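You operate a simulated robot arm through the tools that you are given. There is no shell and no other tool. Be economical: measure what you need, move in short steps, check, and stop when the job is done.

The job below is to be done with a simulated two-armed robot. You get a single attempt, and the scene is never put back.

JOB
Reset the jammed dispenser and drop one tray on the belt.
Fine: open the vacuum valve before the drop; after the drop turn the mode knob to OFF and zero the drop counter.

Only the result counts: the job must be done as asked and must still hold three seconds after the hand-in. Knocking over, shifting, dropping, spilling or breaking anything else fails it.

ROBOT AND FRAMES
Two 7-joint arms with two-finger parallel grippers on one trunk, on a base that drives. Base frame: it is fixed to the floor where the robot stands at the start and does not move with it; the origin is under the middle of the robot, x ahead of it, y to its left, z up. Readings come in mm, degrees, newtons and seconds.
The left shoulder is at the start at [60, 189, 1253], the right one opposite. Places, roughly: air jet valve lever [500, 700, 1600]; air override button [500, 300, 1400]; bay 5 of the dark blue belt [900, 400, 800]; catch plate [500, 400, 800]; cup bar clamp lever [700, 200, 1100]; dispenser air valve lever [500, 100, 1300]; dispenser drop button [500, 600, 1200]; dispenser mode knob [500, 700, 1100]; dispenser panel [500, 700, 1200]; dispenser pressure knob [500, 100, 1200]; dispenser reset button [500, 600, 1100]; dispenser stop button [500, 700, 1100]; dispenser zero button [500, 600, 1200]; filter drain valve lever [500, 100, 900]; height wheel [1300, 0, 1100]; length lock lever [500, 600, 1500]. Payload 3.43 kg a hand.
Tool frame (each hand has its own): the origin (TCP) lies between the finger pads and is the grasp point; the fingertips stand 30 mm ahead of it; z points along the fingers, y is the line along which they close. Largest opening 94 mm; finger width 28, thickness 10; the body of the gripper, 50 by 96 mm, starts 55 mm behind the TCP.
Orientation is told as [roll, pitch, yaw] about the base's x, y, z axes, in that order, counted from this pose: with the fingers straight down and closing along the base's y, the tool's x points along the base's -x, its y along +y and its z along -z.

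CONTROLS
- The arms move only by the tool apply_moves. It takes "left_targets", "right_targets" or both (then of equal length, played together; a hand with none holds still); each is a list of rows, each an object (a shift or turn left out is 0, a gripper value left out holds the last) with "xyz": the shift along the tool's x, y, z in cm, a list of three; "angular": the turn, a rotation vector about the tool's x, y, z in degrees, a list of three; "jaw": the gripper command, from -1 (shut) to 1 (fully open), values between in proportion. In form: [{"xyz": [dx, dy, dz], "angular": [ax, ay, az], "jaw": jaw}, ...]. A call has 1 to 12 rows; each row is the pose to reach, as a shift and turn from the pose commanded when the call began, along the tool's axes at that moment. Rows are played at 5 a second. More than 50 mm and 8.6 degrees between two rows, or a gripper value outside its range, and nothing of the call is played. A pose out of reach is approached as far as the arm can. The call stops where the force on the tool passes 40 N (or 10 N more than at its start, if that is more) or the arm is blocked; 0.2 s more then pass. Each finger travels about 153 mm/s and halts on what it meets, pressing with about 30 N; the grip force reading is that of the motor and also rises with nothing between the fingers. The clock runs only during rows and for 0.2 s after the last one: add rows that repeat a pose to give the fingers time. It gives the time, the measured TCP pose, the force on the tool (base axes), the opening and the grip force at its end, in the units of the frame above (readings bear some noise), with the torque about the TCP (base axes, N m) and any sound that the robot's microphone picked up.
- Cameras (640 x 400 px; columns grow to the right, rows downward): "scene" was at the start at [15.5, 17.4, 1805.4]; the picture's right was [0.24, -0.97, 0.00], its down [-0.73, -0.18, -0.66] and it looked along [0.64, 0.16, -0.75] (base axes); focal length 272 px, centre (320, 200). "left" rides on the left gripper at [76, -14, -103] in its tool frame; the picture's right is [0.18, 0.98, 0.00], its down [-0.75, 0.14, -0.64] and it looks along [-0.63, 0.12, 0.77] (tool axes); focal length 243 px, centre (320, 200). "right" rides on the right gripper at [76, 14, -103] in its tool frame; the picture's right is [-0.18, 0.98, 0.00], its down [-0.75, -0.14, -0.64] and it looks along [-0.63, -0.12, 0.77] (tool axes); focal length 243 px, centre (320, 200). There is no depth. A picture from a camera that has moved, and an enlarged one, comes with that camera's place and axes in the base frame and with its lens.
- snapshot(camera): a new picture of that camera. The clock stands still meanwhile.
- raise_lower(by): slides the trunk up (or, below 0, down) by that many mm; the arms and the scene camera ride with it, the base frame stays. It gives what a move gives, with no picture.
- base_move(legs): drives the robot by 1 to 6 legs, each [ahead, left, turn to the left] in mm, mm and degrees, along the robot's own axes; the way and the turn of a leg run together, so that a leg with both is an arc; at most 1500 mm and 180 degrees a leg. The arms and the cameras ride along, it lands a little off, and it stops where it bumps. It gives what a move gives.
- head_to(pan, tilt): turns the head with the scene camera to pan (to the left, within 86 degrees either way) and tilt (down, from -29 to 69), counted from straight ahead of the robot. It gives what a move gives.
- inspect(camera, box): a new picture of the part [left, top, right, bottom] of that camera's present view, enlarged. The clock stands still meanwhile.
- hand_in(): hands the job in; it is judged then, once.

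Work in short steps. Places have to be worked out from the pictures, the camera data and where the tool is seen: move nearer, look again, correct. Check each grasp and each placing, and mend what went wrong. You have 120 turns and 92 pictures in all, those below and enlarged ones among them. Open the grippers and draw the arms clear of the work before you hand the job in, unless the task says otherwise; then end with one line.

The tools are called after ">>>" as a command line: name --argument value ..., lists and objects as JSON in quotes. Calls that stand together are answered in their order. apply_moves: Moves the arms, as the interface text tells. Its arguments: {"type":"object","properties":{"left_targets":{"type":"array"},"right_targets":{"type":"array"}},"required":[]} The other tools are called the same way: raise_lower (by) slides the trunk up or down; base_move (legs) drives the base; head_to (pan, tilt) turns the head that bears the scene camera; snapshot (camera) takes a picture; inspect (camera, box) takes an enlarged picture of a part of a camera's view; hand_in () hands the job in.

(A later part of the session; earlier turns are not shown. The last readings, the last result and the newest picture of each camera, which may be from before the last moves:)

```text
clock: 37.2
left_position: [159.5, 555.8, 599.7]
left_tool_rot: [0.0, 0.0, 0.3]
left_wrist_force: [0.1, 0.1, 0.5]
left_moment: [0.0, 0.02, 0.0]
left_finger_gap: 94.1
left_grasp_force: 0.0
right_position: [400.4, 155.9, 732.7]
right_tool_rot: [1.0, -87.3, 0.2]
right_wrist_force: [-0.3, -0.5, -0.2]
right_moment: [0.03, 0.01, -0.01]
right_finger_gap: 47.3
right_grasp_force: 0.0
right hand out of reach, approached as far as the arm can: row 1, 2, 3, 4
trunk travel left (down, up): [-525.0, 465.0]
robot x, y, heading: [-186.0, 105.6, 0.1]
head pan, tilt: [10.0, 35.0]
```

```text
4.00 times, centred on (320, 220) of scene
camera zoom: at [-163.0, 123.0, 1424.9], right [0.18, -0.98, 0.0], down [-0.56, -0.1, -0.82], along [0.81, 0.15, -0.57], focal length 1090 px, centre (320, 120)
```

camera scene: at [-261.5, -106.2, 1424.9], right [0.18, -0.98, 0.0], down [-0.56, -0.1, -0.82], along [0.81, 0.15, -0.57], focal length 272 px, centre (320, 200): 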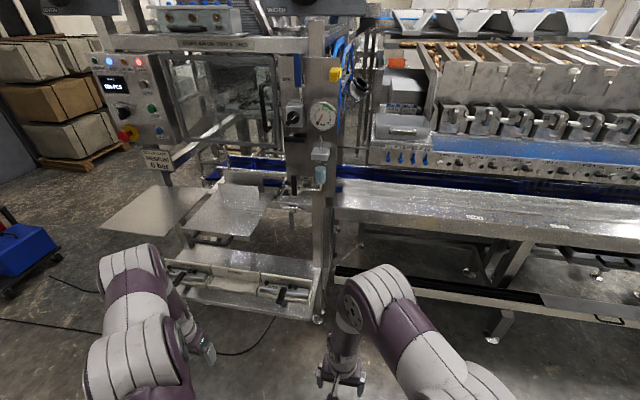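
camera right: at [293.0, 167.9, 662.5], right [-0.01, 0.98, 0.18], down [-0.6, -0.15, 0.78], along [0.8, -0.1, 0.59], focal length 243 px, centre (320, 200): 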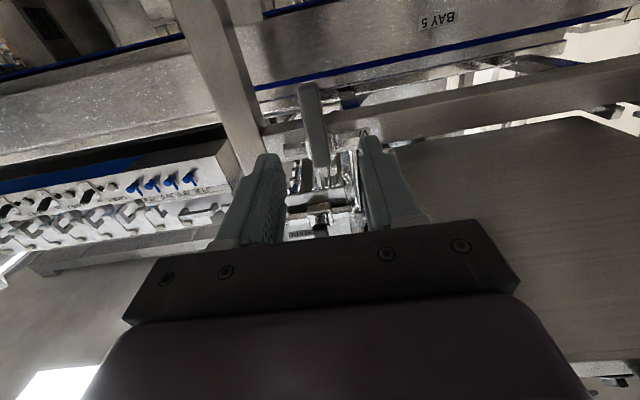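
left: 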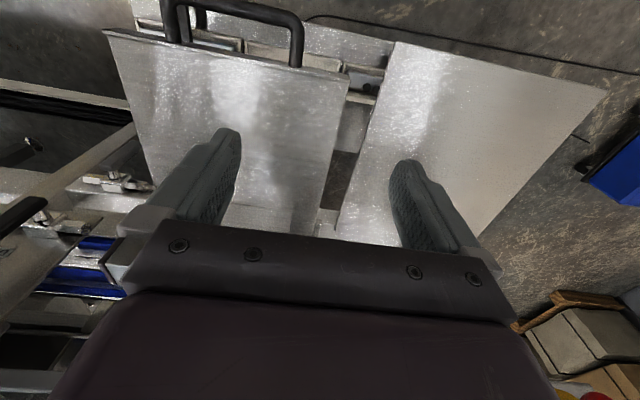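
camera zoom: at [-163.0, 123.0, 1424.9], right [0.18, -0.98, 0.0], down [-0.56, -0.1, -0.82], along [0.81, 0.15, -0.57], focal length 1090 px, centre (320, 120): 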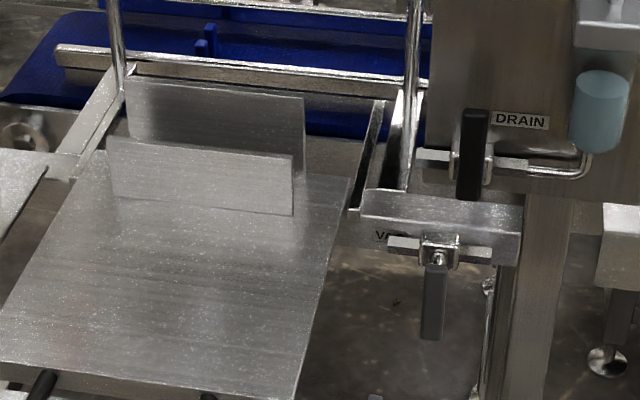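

The handle tip is at about [533,150,712], neatly between the opened fingers in y. Advancing in two steps to straddle it.

>>> apply_moves --right_targets '[{"xyz": [0, -0.3, 3]}, {"xyz": [0, -0.5, 6]}, {"xyz": [0, -0.5, 8]}]'

>>> snapshot --camera "right"

```text
clock: 38.0
left_position: [159.8, 555.7, 599.0]
left_tool_rot: [-0.1, 0.0, 0.3]
left_wrist_force: [0.0, 0.8, -0.7]
left_moment: [0.02, 0.03, 0.01]
left_finger_gap: 93.8
left_grasp_force: 0.0
right_position: [479.6, 152.1, 730.6]
right_tool_rot: [0.5, -87.6, 0.4]
right_wrist_force: [0.1, 0.0, 0.3]
right_moment: [-0.01, 0.02, 0.02]
right_finger_gap: 46.9
right_grasp_force: 0.0
trunk travel left (down, up): [-525.0, 465.0]
robot x, y, heading: [-188.1, 106.6, 0.1]
head pan, tilt: [10.0, 35.0]
```

```text
50 pictures are left
camera right: at [374.0, 165.2, 658.4], right [-0.01, 0.98, 0.18], down [-0.61, -0.15, 0.78], along [0.79, -0.11, 0.6], focal length 243 px, centre (320, 200)
```

right: 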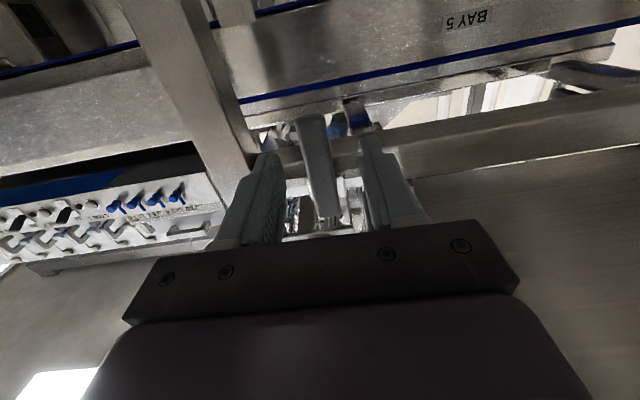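

Handle at x≈535; advance 45 mm more and narrow the jaws to about 28 mm around it.

>>> apply_moves --right_targets '[{"xyz": [0, 0, 2.5]}, {"xyz": [0, 0, 4.5]}, {"xyz": [0, 0, 4.5], "jaw": -0.4}, {"xyz": [0, 0, 4.5], "jaw": -0.4}]'

>>> snapshot --camera "right"

```text
clock: 39.0
left_position: [159.2, 556.5, 599.4]
left_tool_rot: [0.0, 0.0, 0.3]
left_wrist_force: [-0.7, -0.5, -0.2]
left_moment: [0.0, -0.06, 0.02]
left_finger_gap: 93.8
left_grasp_force: 0.0
right_position: [523.4, 152.6, 728.8]
right_tool_rot: [0.8, -87.8, 0.1]
right_wrist_force: [1.0, -2.1, -0.3]
right_moment: [0.02, -0.02, -0.04]
right_finger_gap: 29.5
right_grasp_force: 0.8
trunk travel left (down, up): [-525.0, 465.0]
robot x, y, heading: [-185.4, 110.6, 0.5]
head pan, tilt: [10.0, 35.0]
```

```text
49 pictures are left
camera right: at [419.1, 164.9, 656.6], right [-0.01, 0.98, 0.18], down [-0.61, -0.15, 0.78], along [0.79, -0.11, 0.6], focal length 243 px, centre (320, 200)
```

right: 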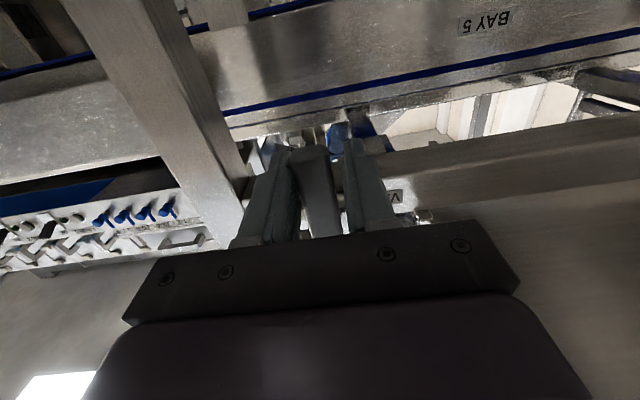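

Handle is between the fingers. Test a swing toward -y by 24°.

>>> apply_moves --right_targets '[{"xyz": [-0.05, -0.77, 0], "angular": [0, 0, -8]}, {"xyz": [-0.21, -1.52, 0], "angular": [0, 0, -16]}, {"xyz": [-0.48, -2.24, 0], "angular": [0, 0, -24]}]'

>>> inspect --camera "scene" --box '[280, 180, 400, 255]'

```text
clock: 39.9
left_position: [160.7, 555.1, 599.8]
left_tool_rot: [0.0, -0.1, 0.3]
left_wrist_force: [0.5, -0.1, -0.5]
left_moment: [0.01, 0.01, 0.02]
left_finger_gap: 94.2
left_grasp_force: 0.0
right_position: [523.8, 131.1, 732.9]
right_tool_rot: [-84.5, -65.8, 85.9]
right_wrist_force: [-0.9, 0.4, 0.5]
right_moment: [0.02, 0.01, 0.0]
right_finger_gap: 28.6
right_grasp_force: 0.4
trunk travel left (down, up): [-525.0, 465.0]
robot x, y, heading: [-189.3, 110.1, 0.3]
head pan, tilt: [10.0, 35.0]
```

```text
5.33 times, centred on (340, 218) of scene
camera zoom: at [-162.6, 122.9, 1424.9], right [0.18, -0.98, 0.0], down [-0.56, -0.1, -0.82], along [0.81, 0.15, -0.57], focal length 1453 px, centre (213, 107)
```

zoom: 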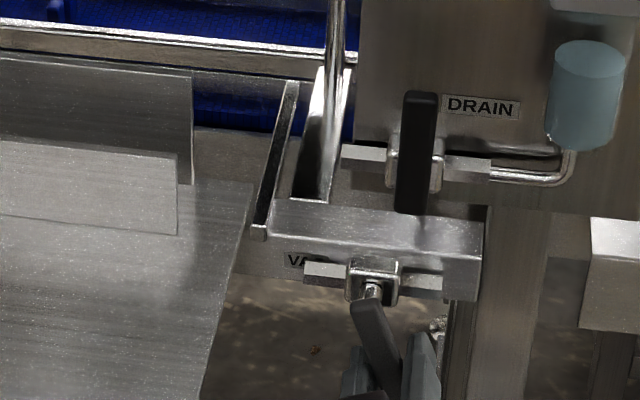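

The handle swings freely toward -y. Continue to 90°.

>>> apply_moves --right_targets '[{"xyz": [-0.06, -0.79, 0], "angular": [0, 0, -8.25]}, {"xyz": [-0.23, -1.56, 0], "angular": [0, 0, -16.5]}, {"xyz": [-0.51, -2.3, 0], "angular": [0, 0, -24.75]}, {"xyz": [-0.89, -3.0, 0], "angular": [0, 0, -33]}, {"xyz": [-1.37, -3.63, 0], "angular": [0, 0, -41.25]}, {"xyz": [-1.93, -4.18, 0], "angular": [0, 0, -49.5]}, {"xyz": [-2.57, -4.65, 0], "angular": [0, 0, -57.75]}, {"xyz": [-3.26, -5.02, 0], "angular": [0, 0, -66]}, {"xyz": [-3.8, -5.23, 0], "angular": [0, 0, -72]}]'

>>> inspect --camera "scene" --box '[280, 180, 400, 255]'

```text
clock: 41.9
left_position: [160.8, 555.9, 599.6]
left_tool_rot: [-0.1, 0.1, 0.3]
left_wrist_force: [0.0, 0.0, 0.1]
left_moment: [-0.02, 0.0, 0.0]
left_finger_gap: 93.9
left_grasp_force: 0.1
right_position: [526.2, 97.4, 786.1]
right_tool_rot: [-87.4, 6.2, 91.3]
right_wrist_force: [-3.7, 2.5, -10.6]
right_moment: [0.18, 0.03, -0.09]
right_finger_gap: 33.5
right_grasp_force: 5.1
trunk travel left (down, up): [-525.0, 465.0]
robot x, y, heading: [-191.2, 107.9, 0.2]
head pan, tilt: [10.0, 35.0]
```

```text
5.33 times, centred on (340, 218) of scene
camera zoom: at [-161.4, 123.3, 1424.6], right [0.18, -0.98, 0.0], down [-0.57, -0.1, -0.82], along [0.81, 0.15, -0.57], focal length 1453 px, centre (213, 107)
```

zoom: 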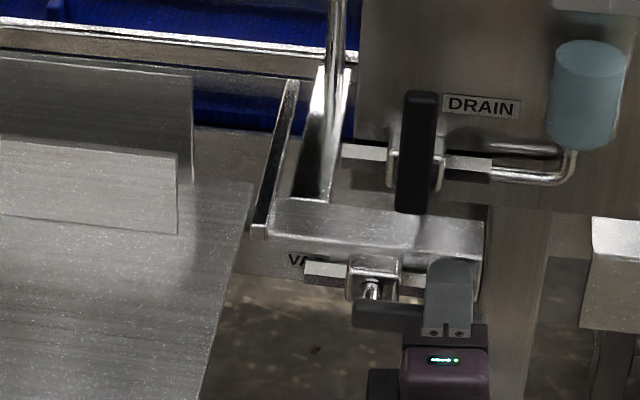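

The handle is horizontal against its stop: valve open. Open the jaws slightly and retreat straight back.

>>> apply_moves --right_targets '[{"xyz": [0, 0, 0], "jaw": -0.1}, {"xyz": [0, 0, -3], "jaw": -0.1}, {"xyz": [0, 0, -7], "jaw": -0.1}, {"xyz": [0, 0, -11], "jaw": -0.1}]'

>>> inspect --camera "scene" --box '[280, 180, 400, 255]'

```text
clock: 42.9
left_position: [159.1, 556.5, 599.4]
left_tool_rot: [-0.1, 0.1, 0.3]
left_wrist_force: [0.1, 0.8, -0.2]
left_moment: [-0.01, 0.01, -0.02]
left_finger_gap: 94.0
left_grasp_force: 0.1
right_position: [415.7, 95.2, 793.1]
right_tool_rot: [-87.8, 6.0, 91.1]
right_wrist_force: [0.2, -0.7, -0.2]
right_moment: [-0.02, -0.03, -0.01]
right_finger_gap: 42.2
right_grasp_force: 0.1
trunk travel left (down, up): [-525.0, 465.0]
robot x, y, heading: [-189.0, 110.2, 0.2]
head pan, tilt: [10.0, 35.0]
```

```text
5.33 times, centred on (340, 218) of scene
camera zoom: at [-164.0, 122.6, 1424.9], right [0.18, -0.98, 0.0], down [-0.56, -0.1, -0.82], along [0.81, 0.15, -0.57], focal length 1453 px, centre (213, 107)
```

zoom: 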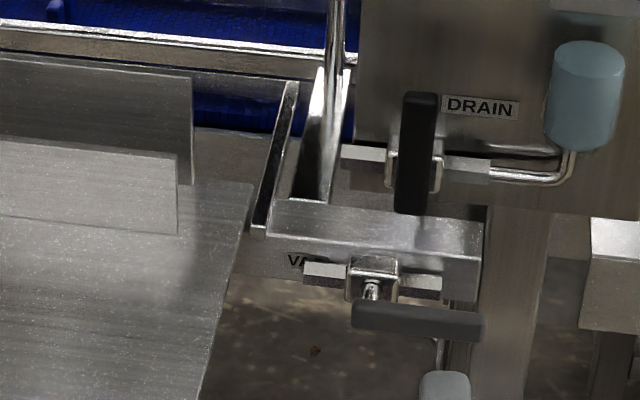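

Vacuum valve open. Now back off, raise the trunk and go left to the panel.

>>> base_move --legs '[[-180, 0, 0], [0, 390, 0]]'

>>> raise_lower --by 300

>>> apply_moves --left_targets '[{"xyz": [-1, 0, -1.5], "angular": [0, -8.2, 0], "jaw": -1}, {"xyz": [-3, 0, -3], "angular": [0, -16.4, 0], "jaw": -1}, {"xyz": [-5, 0, -4.5], "angular": [0, -24.6, 0], "jaw": -1}, {"xyz": [-7, 0, -6], "angular": [0, -32.8, 0], "jaw": -1}, {"xyz": [-9, 0, -7.5], "angular": [0, -41, 0], "jaw": -1}, {"xyz": [-11, 0, -9], "angular": [0, -49.2, 0], "jaw": -1}, {"xyz": [-13, 0, -10.5], "angular": [0, -57.4, 0], "jaw": -1}, {"xyz": [-15, 0, -12], "angular": [0, -65.6, 0], "jaw": -1}, {"xyz": [-17, 0, -13.5], "angular": [0, -73.8, 0], "jaw": -1}, {"xyz": [-19, 0, -15], "angular": [0, -82, 0], "jaw": -1}, {"xyz": [-21, 0, -16], "angular": [0, -90, 0], "jaw": -1}, {"xyz": [-21, 0, -16], "angular": [0, -90, 0], "jaw": -1}]'

>>> head_to --pan 5 --tilt 25

>>> snapshot --camera "scene"

```text
clock: 46.4
left_position: [-22.2, 946.5, 599.0]
left_tool_rot: [-0.1, 0.0, 0.3]
left_wrist_force: [0.1, 0.3, 0.4]
left_moment: [-0.04, 0.0, -0.02]
left_finger_gap: 94.0
left_grasp_force: 0.0
right_position: [235.2, 487.9, 793.2]
right_tool_rot: [-87.6, 6.0, 91.1]
right_wrist_force: [-0.5, 0.0, -0.4]
right_moment: [-0.03, 0.01, -0.06]
right_finger_gap: 42.4
right_grasp_force: 0.0
trunk travel left (down, up): [-525.0, 465.0]
robot x, y, heading: [-367.9, 499.9, 0.5]
head pan, tilt: [10.0, 35.0]
```

```text
clock: 49.4
left_position: [-23.0, 945.3, 901.0]
left_tool_rot: [0.0, 0.0, 0.3]
left_wrist_force: [-0.1, -0.2, -0.2]
left_moment: [0.0, -0.04, -0.03]
left_finger_gap: 93.8
left_grasp_force: 0.1
right_position: [236.3, 488.5, 1092.2]
right_tool_rot: [-87.6, 6.0, 91.2]
right_wrist_force: [0.5, -0.4, 0.0]
right_moment: [0.02, -0.03, 0.02]
right_finger_gap: 42.0
right_grasp_force: 0.1
trunk travel left (down, up): [-825.0, 165.0]
robot x, y, heading: [-367.9, 497.2, 0.1]
head pan, tilt: [10.0, 35.0]
```

```text
clock: 52.0
left_position: [215.0, 947.7, 1071.9]
left_tool_rot: [0.7, -89.1, 0.2]
left_wrist_force: [0.4, -1.0, 0.2]
left_moment: [0.0, 0.03, 0.06]
left_finger_gap: 0.0
left_grasp_force: 29.8
left hand out of reach, approached as far as the arm can: row 10, 11, 12
right_position: [232.9, 486.3, 1094.3]
right_tool_rot: [-87.8, 6.1, 91.2]
right_wrist_force: [-0.1, 0.7, -0.2]
right_moment: [-0.01, 0.03, -0.01]
right_finger_gap: 42.4
right_grasp_force: 0.2
trunk travel left (down, up): [-825.0, 165.0]
robot x, y, heading: [-369.7, 499.6, 0.3]
head pan, tilt: [10.0, 35.0]
```

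```text
clock: 52.7
left_position: [215.7, 946.7, 1070.0]
left_tool_rot: [-0.6, -88.9, 1.6]
left_wrist_force: [0.0, 0.1, 0.2]
left_moment: [0.01, 0.03, 0.0]
left_finger_gap: 0.0
left_grasp_force: 30.1
right_position: [235.0, 487.5, 1093.0]
right_tool_rot: [-87.7, 5.9, 91.2]
right_wrist_force: [0.2, 0.4, 0.9]
right_moment: [0.02, 0.02, -0.01]
right_finger_gap: 42.5
right_grasp_force: 0.0
trunk travel left (down, up): [-825.0, 165.0]
robot x, y, heading: [-371.8, 497.9, 0.3]
head pan, tilt: [5.0, 25.0]
```

```text
45 pictures are left
camera scene: at [-339.0, 505.9, 1740.6], right [0.09, -1.0, 0.0], down [-0.42, -0.04, -0.91], along [0.9, 0.08, -0.42], focal length 272 px, centre (320, 200)
```

scene: 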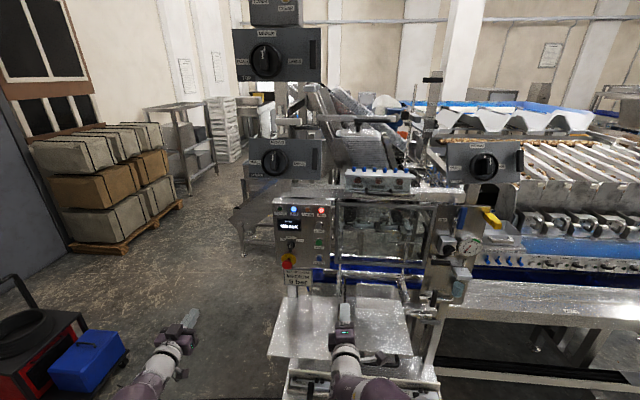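

>>> inspect --camera "scene" --box '[262, 192, 350, 287]'

>>> inspect --camera "scene" --box '[330, 192, 490, 292]'

```text
4.21 times, centred on (306, 240) of scene
camera zoom: at [-339.0, 505.9, 1740.6], right [0.09, -1.0, 0.0], down [-0.42, -0.04, -0.91], along [0.9, 0.08, -0.42], focal length 1147 px, centre (379, 34)
```

zoom: 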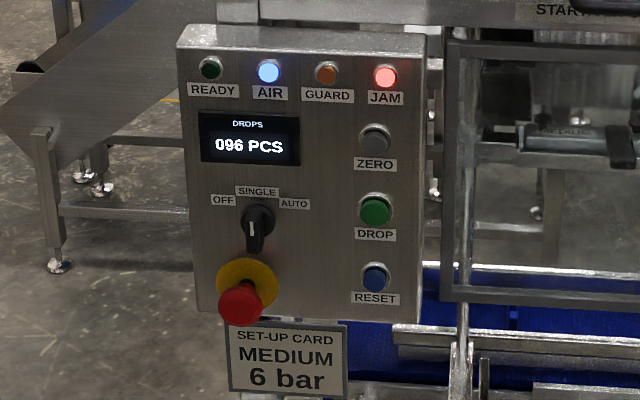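

```text
4.00 times, centred on (410, 242) of scene
camera zoom: at [-339.0, 505.9, 1740.6], right [0.09, -1.0, 0.0], down [-0.42, -0.04, -0.91], along [0.9, 0.08, -0.42], focal length 1090 px, centre (-40, 32)
```

zoom: 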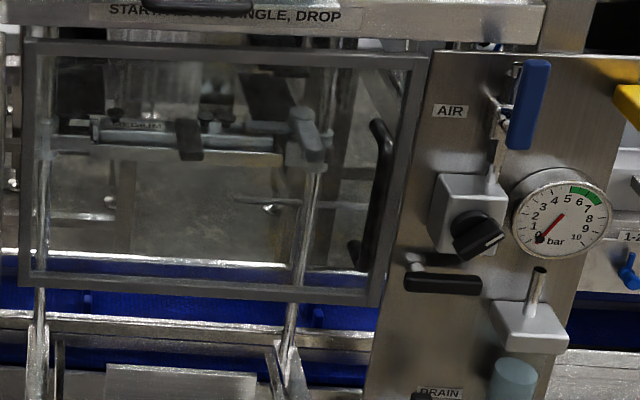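

The panel is clear: mode knob at SINGLE, JAM lit; RESET works out at about [533,591,1081]. I'll move the left hand across in front of the panel and the right hand out of its way.

>>> apply_moves --left_targets '[{"xyz": [0, -4.5, 0]}, {"xyz": [0, -9, 0]}, {"xyz": [0, -13.5, 0]}, {"xyz": [0, -18, 0]}, {"xyz": [0, -22.5, 0]}, {"xyz": [0, -27, 0]}, {"xyz": [0, -30, 0]}]' --right_targets '[{"xyz": [4, 0, 0]}, {"xyz": [8, 0, 0]}, {"xyz": [12, 0, 0]}, {"xyz": [15, 0, 0]}, {"xyz": [15, 0, 0]}, {"xyz": [15, 0, 0]}, {"xyz": [15, 0, 0]}]'

>>> base_move --legs '[[0, -55, 0]]'

>>> snapshot --camera "left"

```text
clock: 54.3
left_position: [259.4, 771.9, 1079.7]
left_tool_rot: [5.2, -89.9, -5.3]
left_wrist_force: [0.4, -0.5, -0.9]
left_moment: [-0.01, 0.03, 0.02]
left_finger_gap: 0.1
left_grasp_force: 29.6
left hand out of reach, approached as far as the arm can: row 1, 2, 3, 4, 5, 6, 7
right_position: [240.0, 383.6, 1113.6]
right_tool_rot: [-87.5, 6.0, 89.5]
right_wrist_force: [0.5, 0.0, 0.1]
right_moment: [-0.03, -0.01, 0.0]
right_finger_gap: 42.1
right_grasp_force: 0.1
right hand out of reach, approached as far as the arm can: row 2, 3, 4, 5, 6, 7
trunk travel left (down, up): [-825.0, 165.0]
robot x, y, heading: [-368.3, 497.4, 0.2]
head pan, tilt: [5.0, 25.0]
```

```text
clock: 55.3
left_position: [259.8, 719.3, 1079.0]
left_tool_rot: [-45.7, -89.8, 45.6]
left_wrist_force: [-0.5, -0.2, -0.4]
left_moment: [0.01, -0.02, -0.01]
left_finger_gap: 0.1
left_grasp_force: 30.1
right_position: [242.2, 331.1, 1114.0]
right_tool_rot: [-87.5, 6.1, 89.5]
right_wrist_force: [-0.5, -0.5, -0.6]
right_moment: [-0.04, 0.02, -0.03]
right_finger_gap: 42.1
right_grasp_force: 0.1
trunk travel left (down, up): [-825.0, 165.0]
robot x, y, heading: [-368.5, 446.5, 0.5]
head pan, tilt: [5.0, 25.0]
```

```text
42 pictures are left
camera left: at [158.5, 705.1, 1004.4], right [0.0, 0.98, -0.19], down [-0.64, 0.14, 0.75], along [0.77, 0.12, 0.63], focal length 243 px, centre (320, 200)
```

left: 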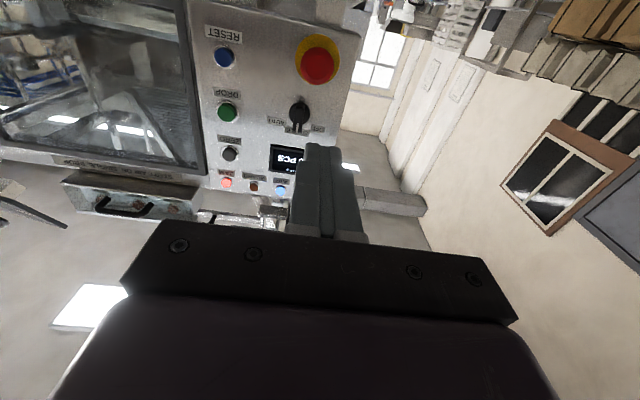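

RESET confirmed at about [533,592,1088]. Drive to align the left hand with it and closer.

>>> base_move --legs '[[0, -127, 0], [120, 0, 0]]'

>>> snapshot --camera "left"

```text
clock: 57.4
left_position: [382.4, 587.6, 1080.3]
left_tool_rot: [-9.6, -89.9, 9.3]
left_wrist_force: [0.0, 0.3, 0.3]
left_moment: [0.01, 0.01, 0.02]
left_finger_gap: 0.0
left_grasp_force: 29.9
right_position: [361.8, 200.1, 1114.3]
right_tool_rot: [-87.5, 6.1, 89.5]
right_wrist_force: [0.1, 1.2, -0.2]
right_moment: [-0.02, 0.03, -0.02]
right_finger_gap: 42.3
right_grasp_force: 0.0
trunk travel left (down, up): [-825.0, 165.0]
robot x, y, heading: [-249.2, 315.2, 0.1]
head pan, tilt: [5.0, 25.0]
```

```text
41 pictures are left
camera left: at [279.6, 575.0, 1005.3], right [0.0, 0.98, -0.18], down [-0.64, 0.14, 0.75], along [0.77, 0.11, 0.63], focal length 243 px, centre (320, 200)
```

left: 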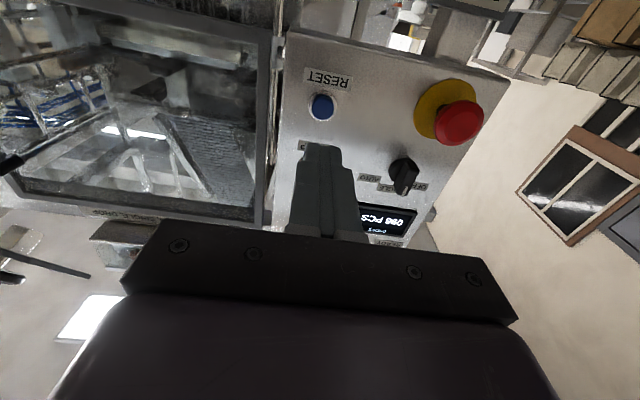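

Fingertips need +10 mm up, +3 mm left and 123 mm ahead to touch RESET. Approach most of the way first.

>>> apply_moves --left_targets '[{"xyz": [-0.5, 0.2, 4]}, {"xyz": [-1.0, 0.3, 8]}, {"xyz": [-1.0, 0.3, 10]}]'

>>> snapshot --camera "left"

```text
clock: 58.2
left_position: [482.5, 590.0, 1088.5]
left_tool_rot: [-3.0, -89.9, 2.7]
left_wrist_force: [1.0, -0.8, -0.2]
left_moment: [0.0, 0.0, 0.0]
left_finger_gap: 0.1
left_grasp_force: 30.0
right_position: [361.5, 199.3, 1114.2]
right_tool_rot: [-87.5, 6.1, 89.4]
right_wrist_force: [0.3, -0.5, 0.4]
right_moment: [-0.03, 0.01, -0.04]
right_finger_gap: 42.5
right_grasp_force: 0.1
trunk travel left (down, up): [-825.0, 165.0]
robot x, y, heading: [-247.2, 318.4, 0.3]
head pan, tilt: [5.0, 25.0]
```

```text
40 pictures are left
camera left: at [380.0, 576.5, 1014.1], right [0.0, 0.98, -0.18], down [-0.64, 0.14, 0.76], along [0.77, 0.11, 0.63], focal length 243 px, centre (320, 200)
```

left: 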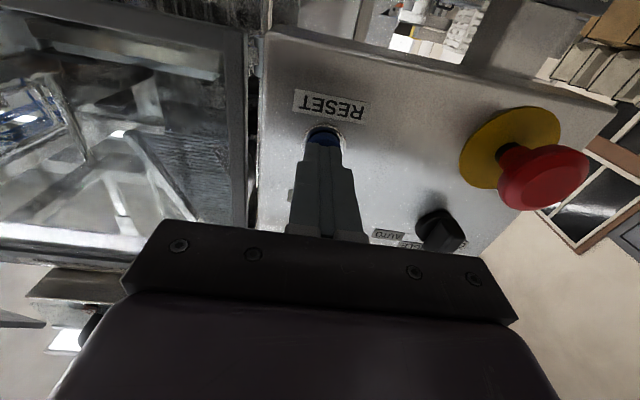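

Aligned. Pressing forward in small rows, then withdrawing.

>>> apply_moves --left_targets '[{"xyz": [0, 0.1, 1.5]}, {"xyz": [0, 0.1, 2.2]}, {"xyz": [0, 0.1, 2.7]}, {"xyz": [0, 0.1, 3.2]}, {"xyz": [0, 0.1, 3.5]}]'

```text
clock: 58.8
left_position: [490.1, 591.3, 1090.6]
left_tool_rot: [-64.0, -89.8, 63.8]
left_wrist_force: [-20.5, -4.8, 5.7]
left_moment: [-0.03, -0.43, -0.18]
left_finger_gap: 0.0
left_grasp_force: 30.4
right_position: [352.6, 200.5, 1117.4]
right_tool_rot: [-88.0, 6.0, 89.4]
right_wrist_force: [0.4, 0.3, -0.2]
right_moment: [0.0, -0.02, -0.02]
right_finger_gap: 42.5
right_grasp_force: 0.2
trunk travel left (down, up): [-825.0, 165.0]
robot x, y, heading: [-249.4, 317.6, 0.4]
head pan, tilt: [5.0, 25.0]
heard: click
stopped in row 3 (left hand): the force on the tool passed its limit at 56 N (the readings are from after the stop); the commanded pose is now the measured one
```

Heard a click with force on the button. Back off and check the lamps.

>>> apply_moves --left_targets '[{"xyz": [0, 0, -2]}, {"xyz": [0, 0, -5]}, {"xyz": [0, 0, -9]}]'

>>> snapshot --camera "scene"

>>> snapshot --camera "left"

```text
clock: 59.6
left_position: [409.1, 591.7, 1087.7]
left_tool_rot: [-9.0, -89.6, 8.8]
left_wrist_force: [-0.7, 0.4, 0.5]
left_moment: [0.02, 0.01, 0.02]
left_finger_gap: 0.0
left_grasp_force: 30.1
right_position: [361.1, 200.6, 1113.8]
right_tool_rot: [-87.5, 5.9, 89.4]
right_wrist_force: [0.4, 0.2, 0.2]
right_moment: [-0.01, -0.04, 0.02]
right_finger_gap: 42.4
right_grasp_force: 0.0
trunk travel left (down, up): [-825.0, 165.0]
robot x, y, heading: [-250.8, 316.8, 0.4]
head pan, tilt: [5.0, 25.0]
```

```text
39 pictures are left
camera scene: at [-219.3, 323.1, 1740.6], right [0.09, -1.0, 0.0], down [-0.42, -0.04, -0.91], along [0.9, 0.08, -0.42], focal length 272 px, centre (320, 200)
```

scene: 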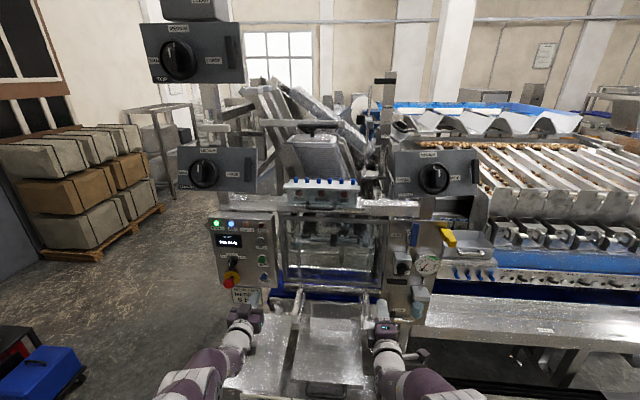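

```text
38 pictures are left
camera left: at [307.8, 577.6, 1012.6], right [0.0, 0.98, -0.19], down [-0.64, 0.15, 0.76], along [0.77, 0.11, 0.63], focal length 243 px, centre (320, 200)
```

left: 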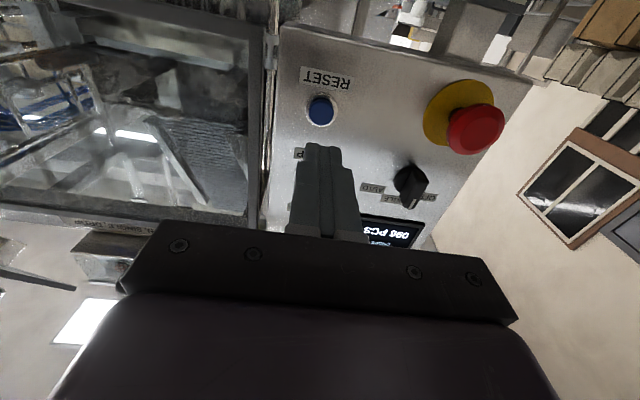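

READY now seems lit and JAM off; the gauge may also have risen. Enlarging both.

>>> inspect --camera "scene" --box '[376, 210, 472, 300]'

>>> inspect --camera "scene" --box '[200, 205, 296, 300]'

```text
4.44 times, centred on (424, 255) of scene
camera zoom: at [-219.3, 323.1, 1740.6], right [0.09, -1.0, 0.0], down [-0.42, -0.04, -0.91], along [0.9, 0.08, -0.42], focal length 1211 px, centre (-142, -44)
```

zoom: 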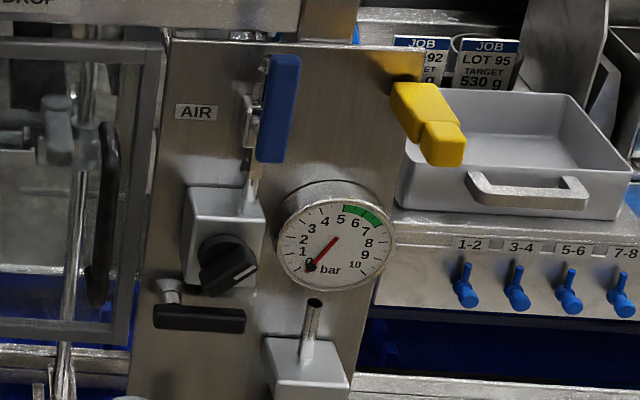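

```text
4.21 times, centred on (248, 252) of scene
camera zoom: at [-219.3, 323.1, 1740.6], right [0.09, -1.0, 0.0], down [-0.42, -0.04, -0.91], along [0.9, 0.08, -0.42], focal length 1147 px, centre (623, -21)
```

zoom: 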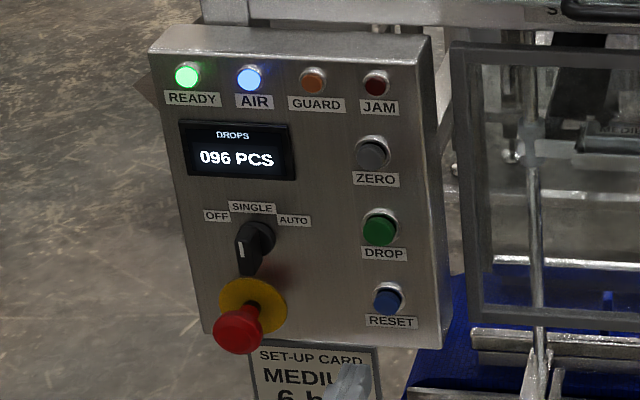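

READY lit, JAM cleared, AIR on, mode SINGLE; the needle's angle (27° right of vertical) matches 6 bar. Now raise the left hand to DROP (~z 1163).

>>> apply_moves --left_targets '[{"xyz": [-4, 0, 0]}, {"xyz": [-7.5, 0, 0]}, {"xyz": [-7.5, 0, 4]}]'

>>> snapshot --camera "left"

```text
clock: 60.4
left_position: [454.4, 592.6, 1159.7]
left_tool_rot: [-13.5, -89.3, 13.3]
left_wrist_force: [0.7, 0.5, -0.3]
left_moment: [0.03, -0.05, 0.0]
left_finger_gap: 0.0
left_grasp_force: 30.5
right_position: [365.0, 202.3, 1113.5]
right_tool_rot: [-87.3, 6.1, 89.5]
right_wrist_force: [1.4, -0.5, -0.6]
right_moment: [0.01, -0.03, -0.04]
right_finger_gap: 42.3
right_grasp_force: 0.1
trunk travel left (down, up): [-825.0, 165.0]
robot x, y, heading: [-248.4, 316.1, 0.5]
head pan, tilt: [5.0, 25.0]
```

```text
35 pictures are left
camera left: at [352.4, 578.7, 1084.9], right [0.0, 0.98, -0.19], down [-0.63, 0.15, 0.76], along [0.77, 0.12, 0.62], focal length 243 px, centre (320, 200)
```

left: 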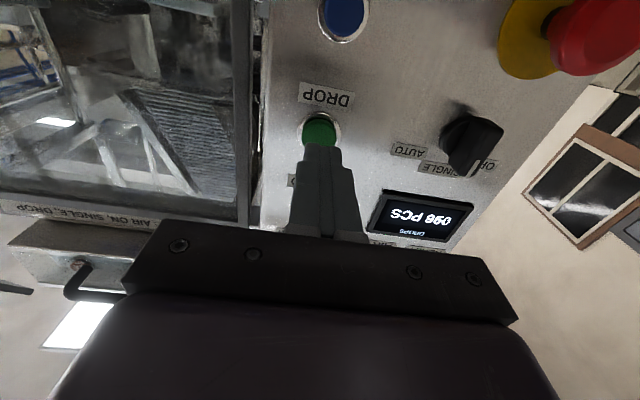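

DROP is centred ahead of the fingertips. Press it.

>>> apply_moves --left_targets '[{"xyz": [0, 0, 2.0]}, {"xyz": [0, 0, 3.0]}, {"xyz": [0, 0, 3.5]}, {"xyz": [0, 0, 4.0]}, {"xyz": [0, 0, 4.5]}, {"xyz": [0, 0, 5]}]'

>>> apply_moves --left_targets '[{"xyz": [0, 0, -2]}, {"xyz": [0, 0, -5]}, {"xyz": [0, 0, -5]}, {"xyz": [0, 0, -5]}, {"xyz": [0, 0, -5]}, {"xyz": [0, 0, -5]}, {"xyz": [0, 0, -5]}]'

>>> snapshot --camera "scene"

>>> inspect --camera "scene" --box '[200, 205, 392, 325]'

```text
clock: 61.8
left_position: [494.5, 591.7, 1161.2]
left_tool_rot: [-15.5, -89.4, 15.3]
left_wrist_force: [-35.2, -1.6, -7.5]
left_moment: [0.1, 0.23, -0.04]
left_finger_gap: 0.1
left_grasp_force: 30.3
right_position: [354.8, 201.5, 1116.3]
right_tool_rot: [-87.8, 6.1, 89.4]
right_wrist_force: [-0.5, 0.7, -0.2]
right_moment: [0.0, 0.03, -0.04]
right_finger_gap: 42.4
right_grasp_force: 0.0
trunk travel left (down, up): [-825.0, 165.0]
robot x, y, heading: [-252.4, 316.6, 0.2]
head pan, tilt: [5.0, 25.0]
heard: click
```

```text
clock: 62.1
left_position: [492.5, 592.7, 1161.1]
left_tool_rot: [-16.6, -89.5, 16.4]
left_wrist_force: [-26.3, -1.2, 8.0]
left_moment: [-0.17, -0.21, -0.07]
left_finger_gap: 0.2
left_grasp_force: 29.5
right_position: [358.6, 199.8, 1115.6]
right_tool_rot: [-87.6, 6.0, 89.5]
right_wrist_force: [-0.4, 0.3, -1.1]
right_moment: [-0.04, -0.08, -0.01]
right_finger_gap: 42.2
right_grasp_force: 0.1
trunk travel left (down, up): [-825.0, 165.0]
robot x, y, heading: [-247.2, 318.3, 0.3]
head pan, tilt: [5.0, 25.0]
stopped in row 1 (left hand): the force on the tool passed its limit at 77 N (the readings are from after the stop); the commanded pose is now the measured one
```

```text
34 pictures are left
camera scene: at [-223.8, 322.7, 1741.0], right [0.09, -1.0, 0.0], down [-0.42, -0.04, -0.91], along [0.9, 0.08, -0.42], focal length 272 px, centre (320, 200)
```

scene: 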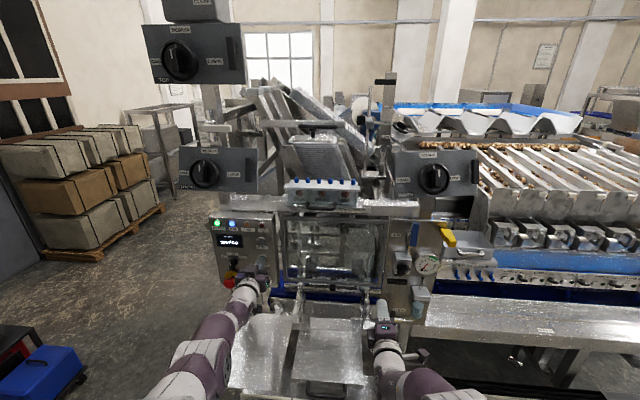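

```text
3.33 times, centred on (296, 265) of scene
camera zoom: at [-223.8, 322.7, 1741.0], right [0.09, -1.0, 0.0], down [-0.42, -0.04, -0.91], along [0.9, 0.08, -0.42], focal length 908 px, centre (400, -17)
```

zoom: 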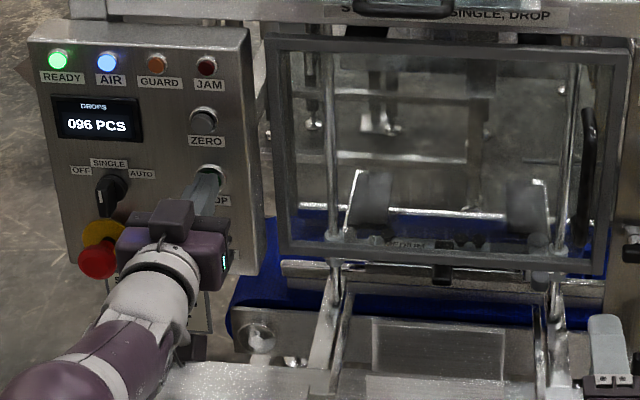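

The cup bar is travelling down: the cycle is under way. Withdraw the finger and let time pass.

>>> apply_moves --left_targets '[{"xyz": [0, 0, -1]}, {"xyz": [0, 0, -4]}, {"xyz": [0, 0, -6]}, {"xyz": [0, 0, -6]}, {"xyz": [0, 0, -6]}, {"xyz": [0, 0, -6]}, {"xyz": [0, 0, -6]}, {"xyz": [0, 0, -6]}, {"xyz": [0, 0, -6]}, {"xyz": [0, 0, -6]}, {"xyz": [0, 0, -6]}, {"xyz": [0, 0, -6]}]'

>>> inspect --camera "scene" --box '[200, 205, 392, 325]'

```text
clock: 64.7
left_position: [436.3, 592.4, 1157.3]
left_tool_rot: [-10.5, -89.2, 10.4]
left_wrist_force: [-0.5, 0.3, -0.5]
left_moment: [0.03, 0.01, 0.0]
left_finger_gap: 0.0
left_grasp_force: 30.6
right_position: [361.5, 200.9, 1113.0]
right_tool_rot: [-87.5, 6.1, 89.4]
right_wrist_force: [0.3, 0.8, 0.6]
right_moment: [0.02, 0.0, -0.02]
right_finger_gap: 42.4
right_grasp_force: 0.0
trunk travel left (down, up): [-825.0, 165.0]
robot x, y, heading: [-246.2, 313.4, 0.3]
head pan, tilt: [5.0, 25.0]
```

```text
3.33 times, centred on (296, 265) of scene
camera zoom: at [-218.5, 323.3, 1740.6], right [0.09, -1.0, 0.0], down [-0.42, -0.04, -0.91], along [0.9, 0.08, -0.42], focal length 908 px, centre (400, -17)
```

zoom: 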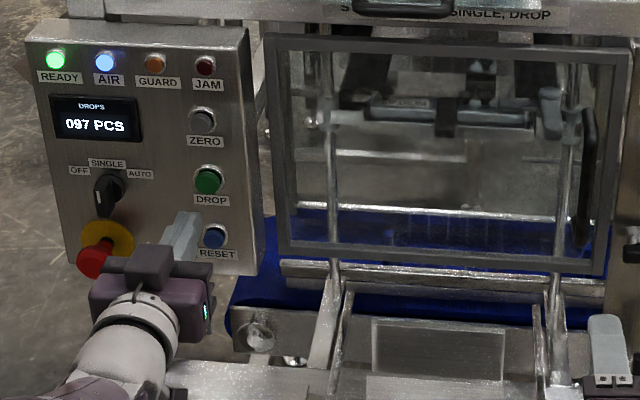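

Counter is 097. Check that a tray lies on the belt.

>>> inspect --camera "scene" --box '[270, 225, 398, 305]'

>>> snapshot --camera "right"

```text
5.00 times, centred on (334, 265) of scene
camera zoom: at [-218.5, 323.3, 1740.6], right [0.09, -1.0, 0.0], down [-0.42, -0.04, -0.91], along [0.9, 0.08, -0.42], focal length 1362 px, centre (250, -125)
```

zoom: 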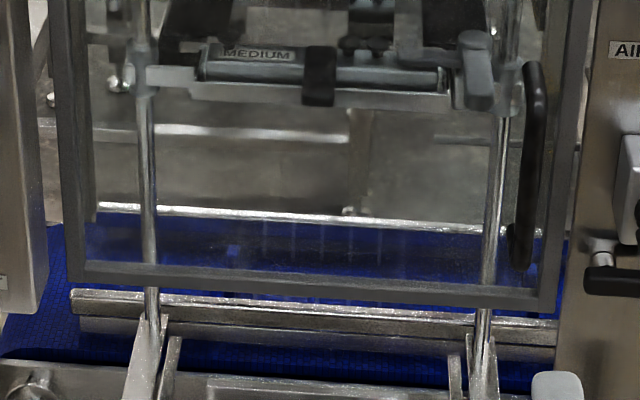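

```text
30 pictures are left
camera right: at [258.4, 125.1, 1111.9], right [-0.04, 0.08, -1.0], down [-0.63, 0.77, 0.09], along [0.78, 0.63, 0.02], focal length 243 px, centre (320, 200)
```

right: 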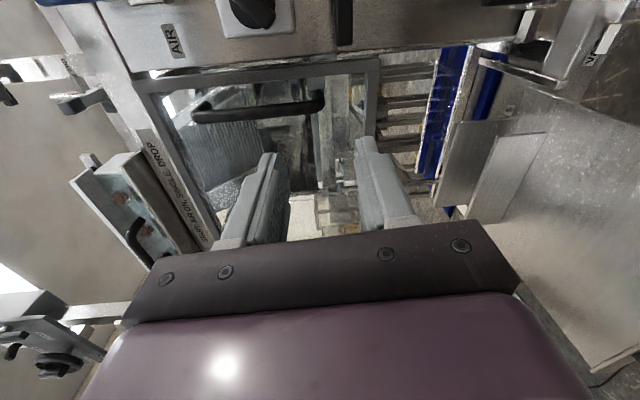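

No tray seen right below the cup bar; the belt may have carried it along. Look along the belt to the right.

>>> head_to --pan -25 --tilt 35

>>> snapshot --camera "scene"

```text
clock: 65.7
left_position: [436.1, 590.9, 1157.9]
left_tool_rot: [-10.5, -89.2, 10.5]
left_wrist_force: [-0.6, 0.4, -0.3]
left_moment: [-0.02, 0.01, -0.03]
left_finger_gap: 0.0
left_grasp_force: 30.0
right_position: [361.1, 201.3, 1113.4]
right_tool_rot: [-87.5, 6.1, 89.6]
right_wrist_force: [-0.1, 0.4, 0.1]
right_moment: [0.01, 0.0, -0.03]
right_finger_gap: 42.2
right_grasp_force: 0.1
trunk travel left (down, up): [-825.0, 165.0]
robot x, y, heading: [-250.5, 315.8, 0.1]
head pan, tilt: [-25.0, 35.0]
```

```text
29 pictures are left
camera scene: at [-230.3, 278.1, 1724.9], right [-0.42, -0.91, 0.0], down [-0.52, 0.24, -0.82], along [0.74, -0.34, -0.57], focal length 272 px, centre (320, 200)
```

scene: 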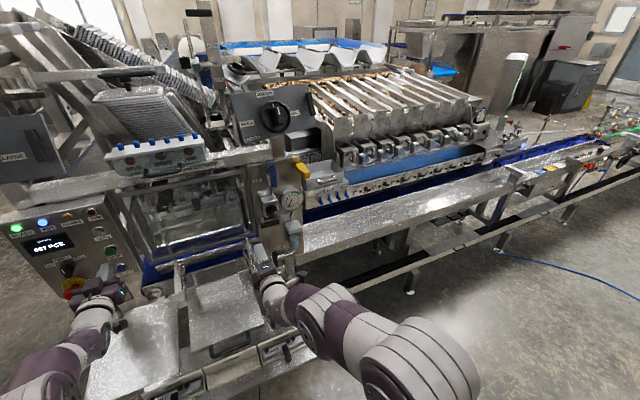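

>>> inspect --camera "scene" --box '[120, 190, 264, 290]'

>>> inspect --camera "scene" --box '[290, 130, 600, 240]'

```text
4.00 times, centred on (192, 240) of scene
camera zoom: at [-230.3, 278.1, 1724.9], right [-0.42, -0.91, 0.0], down [-0.52, 0.24, -0.82], along [0.74, -0.34, -0.57], focal length 1090 px, centre (832, 40)
```

zoom: 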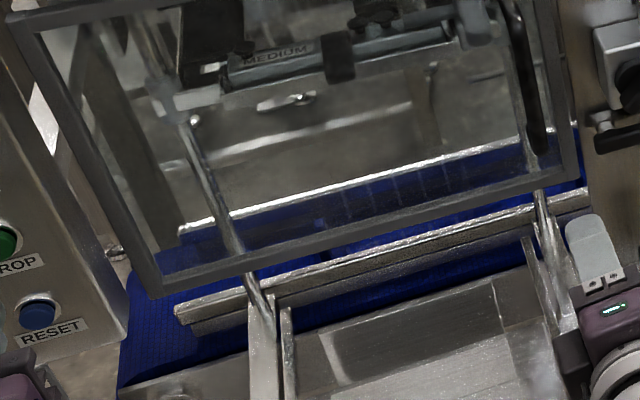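

```text
2.06 times, centred on (445, 185) of scene
camera zoom: at [-230.3, 278.1, 1724.9], right [-0.42, -0.91, 0.0], down [-0.52, 0.24, -0.82], along [0.74, -0.34, -0.57], focal length 562 px, centre (62, 231)
```

zoom: 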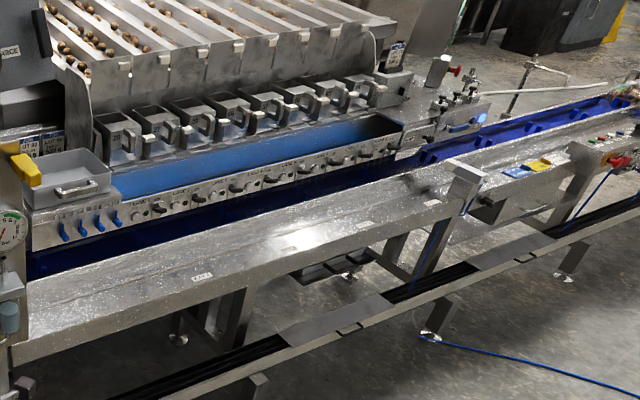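

>>> inspect --camera "scene" --box '[160, 215, 264, 275]'

```text
6.15 times, centred on (212, 245) of scene
camera zoom: at [-230.3, 278.1, 1724.9], right [-0.42, -0.91, 0.0], down [-0.52, 0.24, -0.82], along [0.74, -0.34, -0.57], focal length 1676 px, centre (985, -77)
```

zoom: 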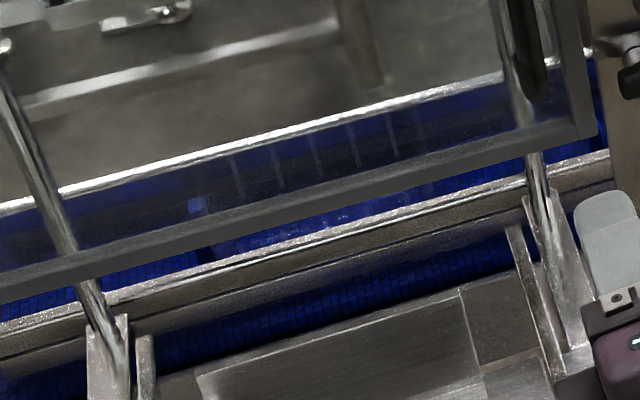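

A clear, ribbed tray is lying on the belt in the bay. Next the mode knob (~[515,698,1145]): move the left hand in front of it with jaws half open and look.

>>> apply_moves --left_targets '[{"xyz": [0.5, 4, -1], "jaw": -0.1}, {"xyz": [1, 8, -1], "jaw": -0.1}, {"xyz": [1.3, 10.7, -1], "jaw": -0.1}, {"xyz": [1.3, 10.7, -1], "jaw": -0.1}]'

>>> snapshot --camera "left"

```text
clock: 66.7
left_position: [426.6, 699.7, 1144.3]
left_tool_rot: [-9.6, -89.3, 9.2]
left_wrist_force: [-0.4, 1.1, 0.0]
left_moment: [0.0, 0.03, 0.0]
left_finger_gap: 42.3
left_grasp_force: 0.1
right_position: [361.1, 200.3, 1114.4]
right_tool_rot: [-87.5, 6.0, 89.6]
right_wrist_force: [-0.6, -0.5, -0.1]
right_moment: [0.02, 0.03, 0.02]
right_finger_gap: 42.6
right_grasp_force: 0.0
trunk travel left (down, up): [-825.0, 165.0]
robot x, y, heading: [-253.5, 320.3, 0.1]
head pan, tilt: [-25.0, 35.0]
```

```text
25 pictures are left
camera left: at [324.0, 685.3, 1070.9], right [0.0, 0.98, -0.19], down [-0.63, 0.15, 0.76], along [0.78, 0.12, 0.62], focal length 243 px, centre (320, 200)
```

left: 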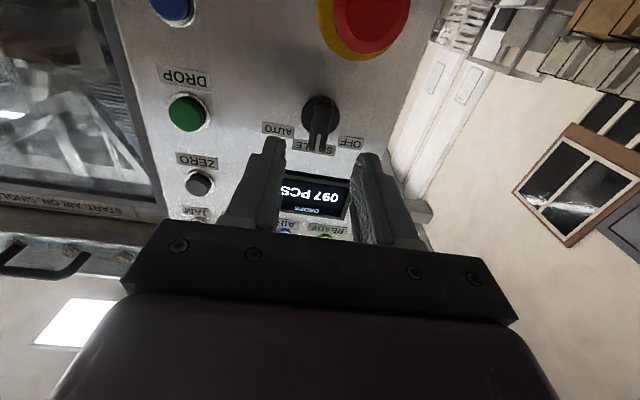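

Well aligned with the knob bar between the fingers. Advance.

>>> apply_moves --left_targets '[{"xyz": [0, 0, 3]}, {"xyz": [0, 0, 5.5]}, {"xyz": [0, 0, 6.5]}]'

>>> snapshot --camera "left"

```text
clock: 67.5
left_position: [492.4, 698.1, 1144.7]
left_tool_rot: [-11.4, -89.1, 11.1]
left_wrist_force: [0.7, 0.1, 0.6]
left_moment: [0.01, 0.02, 0.0]
left_finger_gap: 42.5
left_grasp_force: 0.1
right_position: [361.4, 200.5, 1113.2]
right_tool_rot: [-87.6, 6.2, 89.5]
right_wrist_force: [-0.2, 0.1, -0.2]
right_moment: [-0.01, -0.02, 0.01]
right_finger_gap: 42.4
right_grasp_force: 0.0
trunk travel left (down, up): [-825.0, 165.0]
robot x, y, heading: [-248.7, 315.0, 0.0]
head pan, tilt: [-25.0, 35.0]
```

```text
24 pictures are left
camera left: at [389.7, 684.8, 1070.5], right [0.0, 0.98, -0.19], down [-0.63, 0.15, 0.76], along [0.78, 0.12, 0.62], focal length 243 px, centre (320, 200)
```

left: 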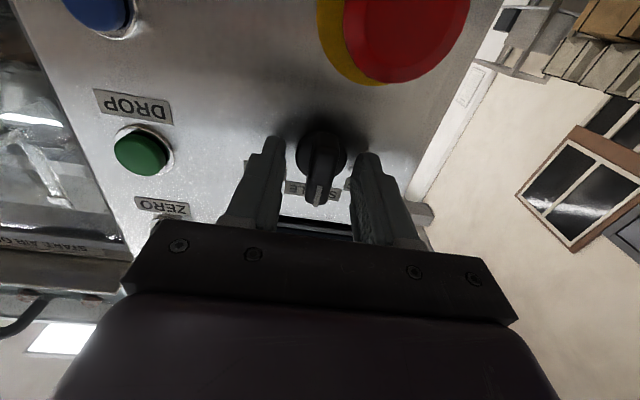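

Bar is between the fingertips; 6 mm further in and close on it.

>>> apply_moves --left_targets '[{"xyz": [0, 0.05, 0.6]}, {"xyz": [0, 0.05, 0.6], "jaw": -0.6}, {"xyz": [0, 0.05, 0.6], "jaw": -1}, {"xyz": [0, 0.05, 0.6], "jaw": -1}]'

```text
clock: 68.5
left_position: [495.1, 699.6, 1145.3]
left_tool_rot: [-11.5, -89.1, 11.2]
left_wrist_force: [-14.7, -2.1, -3.2]
left_moment: [-0.09, 0.09, 0.02]
left_finger_gap: 31.8
left_grasp_force: 45.2
right_position: [358.0, 200.8, 1115.0]
right_tool_rot: [-87.6, 5.9, 89.6]
right_wrist_force: [0.7, 0.5, 0.2]
right_moment: [0.0, 0.01, 0.02]
right_finger_gap: 42.4
right_grasp_force: 0.1
trunk travel left (down, up): [-825.0, 165.0]
robot x, y, heading: [-247.8, 314.5, 0.3]
head pan, tilt: [-25.0, 35.0]
```

The gap of 32 mm means the fingers are on the knob's round base. Open, back 12 mm, and close on the bar itself.

>>> apply_moves --left_targets '[{"xyz": [0, 0, 0], "jaw": -0.2}, {"xyz": [0, 0, -1.2], "jaw": -0.2}, {"xyz": [0, 0, -1.2], "jaw": -0.6}, {"xyz": [0, 0, -1.2], "jaw": -1}, {"xyz": [0, 0, -1.2], "jaw": -1}]'

>>> snapshot --camera "left"

```text
clock: 69.7
left_position: [488.5, 699.3, 1144.2]
left_tool_rot: [-6.5, -89.2, 6.2]
left_wrist_force: [15.7, -0.9, 3.9]
left_moment: [0.02, -0.16, -0.07]
left_finger_gap: 29.0
left_grasp_force: 44.5
right_position: [364.5, 201.4, 1111.0]
right_tool_rot: [-87.4, 6.0, 89.5]
right_wrist_force: [0.7, -0.4, -0.6]
right_moment: [-0.04, 0.01, 0.0]
right_finger_gap: 42.1
right_grasp_force: 0.1
trunk travel left (down, up): [-825.0, 165.0]
robot x, y, heading: [-248.3, 314.9, 0.2]
head pan, tilt: [-25.0, 35.0]
```

```text
23 pictures are left
camera left: at [386.1, 685.3, 1070.4], right [0.0, 0.98, -0.19], down [-0.63, 0.15, 0.76], along [0.78, 0.12, 0.62], focal length 243 px, centre (320, 200)
```

left: 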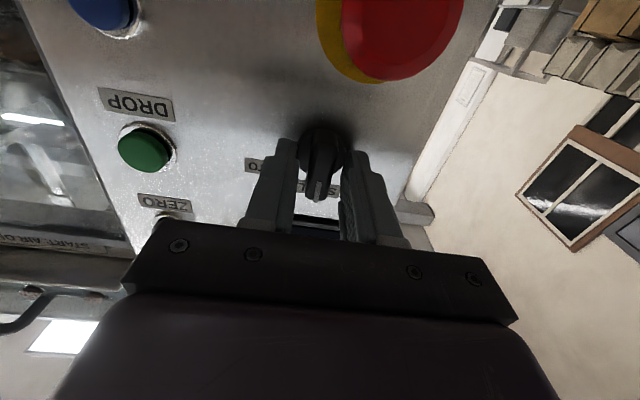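

Still on the base's edge. Open, back another 8 mm, and close.

>>> apply_moves --left_targets '[{"xyz": [0, 0, 0], "jaw": 0}, {"xyz": [0, 0, 0], "jaw": 0}, {"xyz": [0, 0, -0.9], "jaw": 0}, {"xyz": [0, 0, -0.9], "jaw": 0}, {"xyz": [0, 0, -0.9], "jaw": -0.5}, {"xyz": [0, 0, -0.9], "jaw": -1}, {"xyz": [0, 0, -0.9], "jaw": -1}]'

>>> inspect --camera "left" --box '[224, 80, 416, 240]'

```text
clock: 71.3
left_position: [476.1, 700.1, 1143.1]
left_tool_rot: [-9.0, -89.1, 8.8]
left_wrist_force: [0.4, -1.6, -1.1]
left_moment: [0.02, -0.06, 0.11]
left_finger_gap: 13.7
left_grasp_force: 45.2
right_position: [362.1, 200.8, 1112.3]
right_tool_rot: [-87.5, 6.1, 89.5]
right_wrist_force: [0.5, -1.0, 0.0]
right_moment: [0.04, -0.01, -0.01]
right_finger_gap: 42.3
right_grasp_force: 0.1
trunk travel left (down, up): [-825.0, 165.0]
robot x, y, heading: [-252.4, 316.6, 0.4]
head pan, tilt: [-25.0, 35.0]
```

```text
2.50 times, centred on (320, 160) of left
camera zoom: at [374.4, 685.1, 1070.1], right [0.0, 0.98, -0.19], down [-0.63, 0.15, 0.76], along [0.78, 0.12, 0.62], focal length 606 px, centre (320, 300)
```

zoom: 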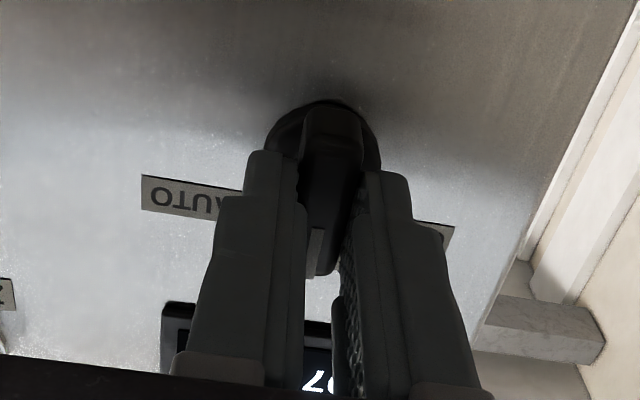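

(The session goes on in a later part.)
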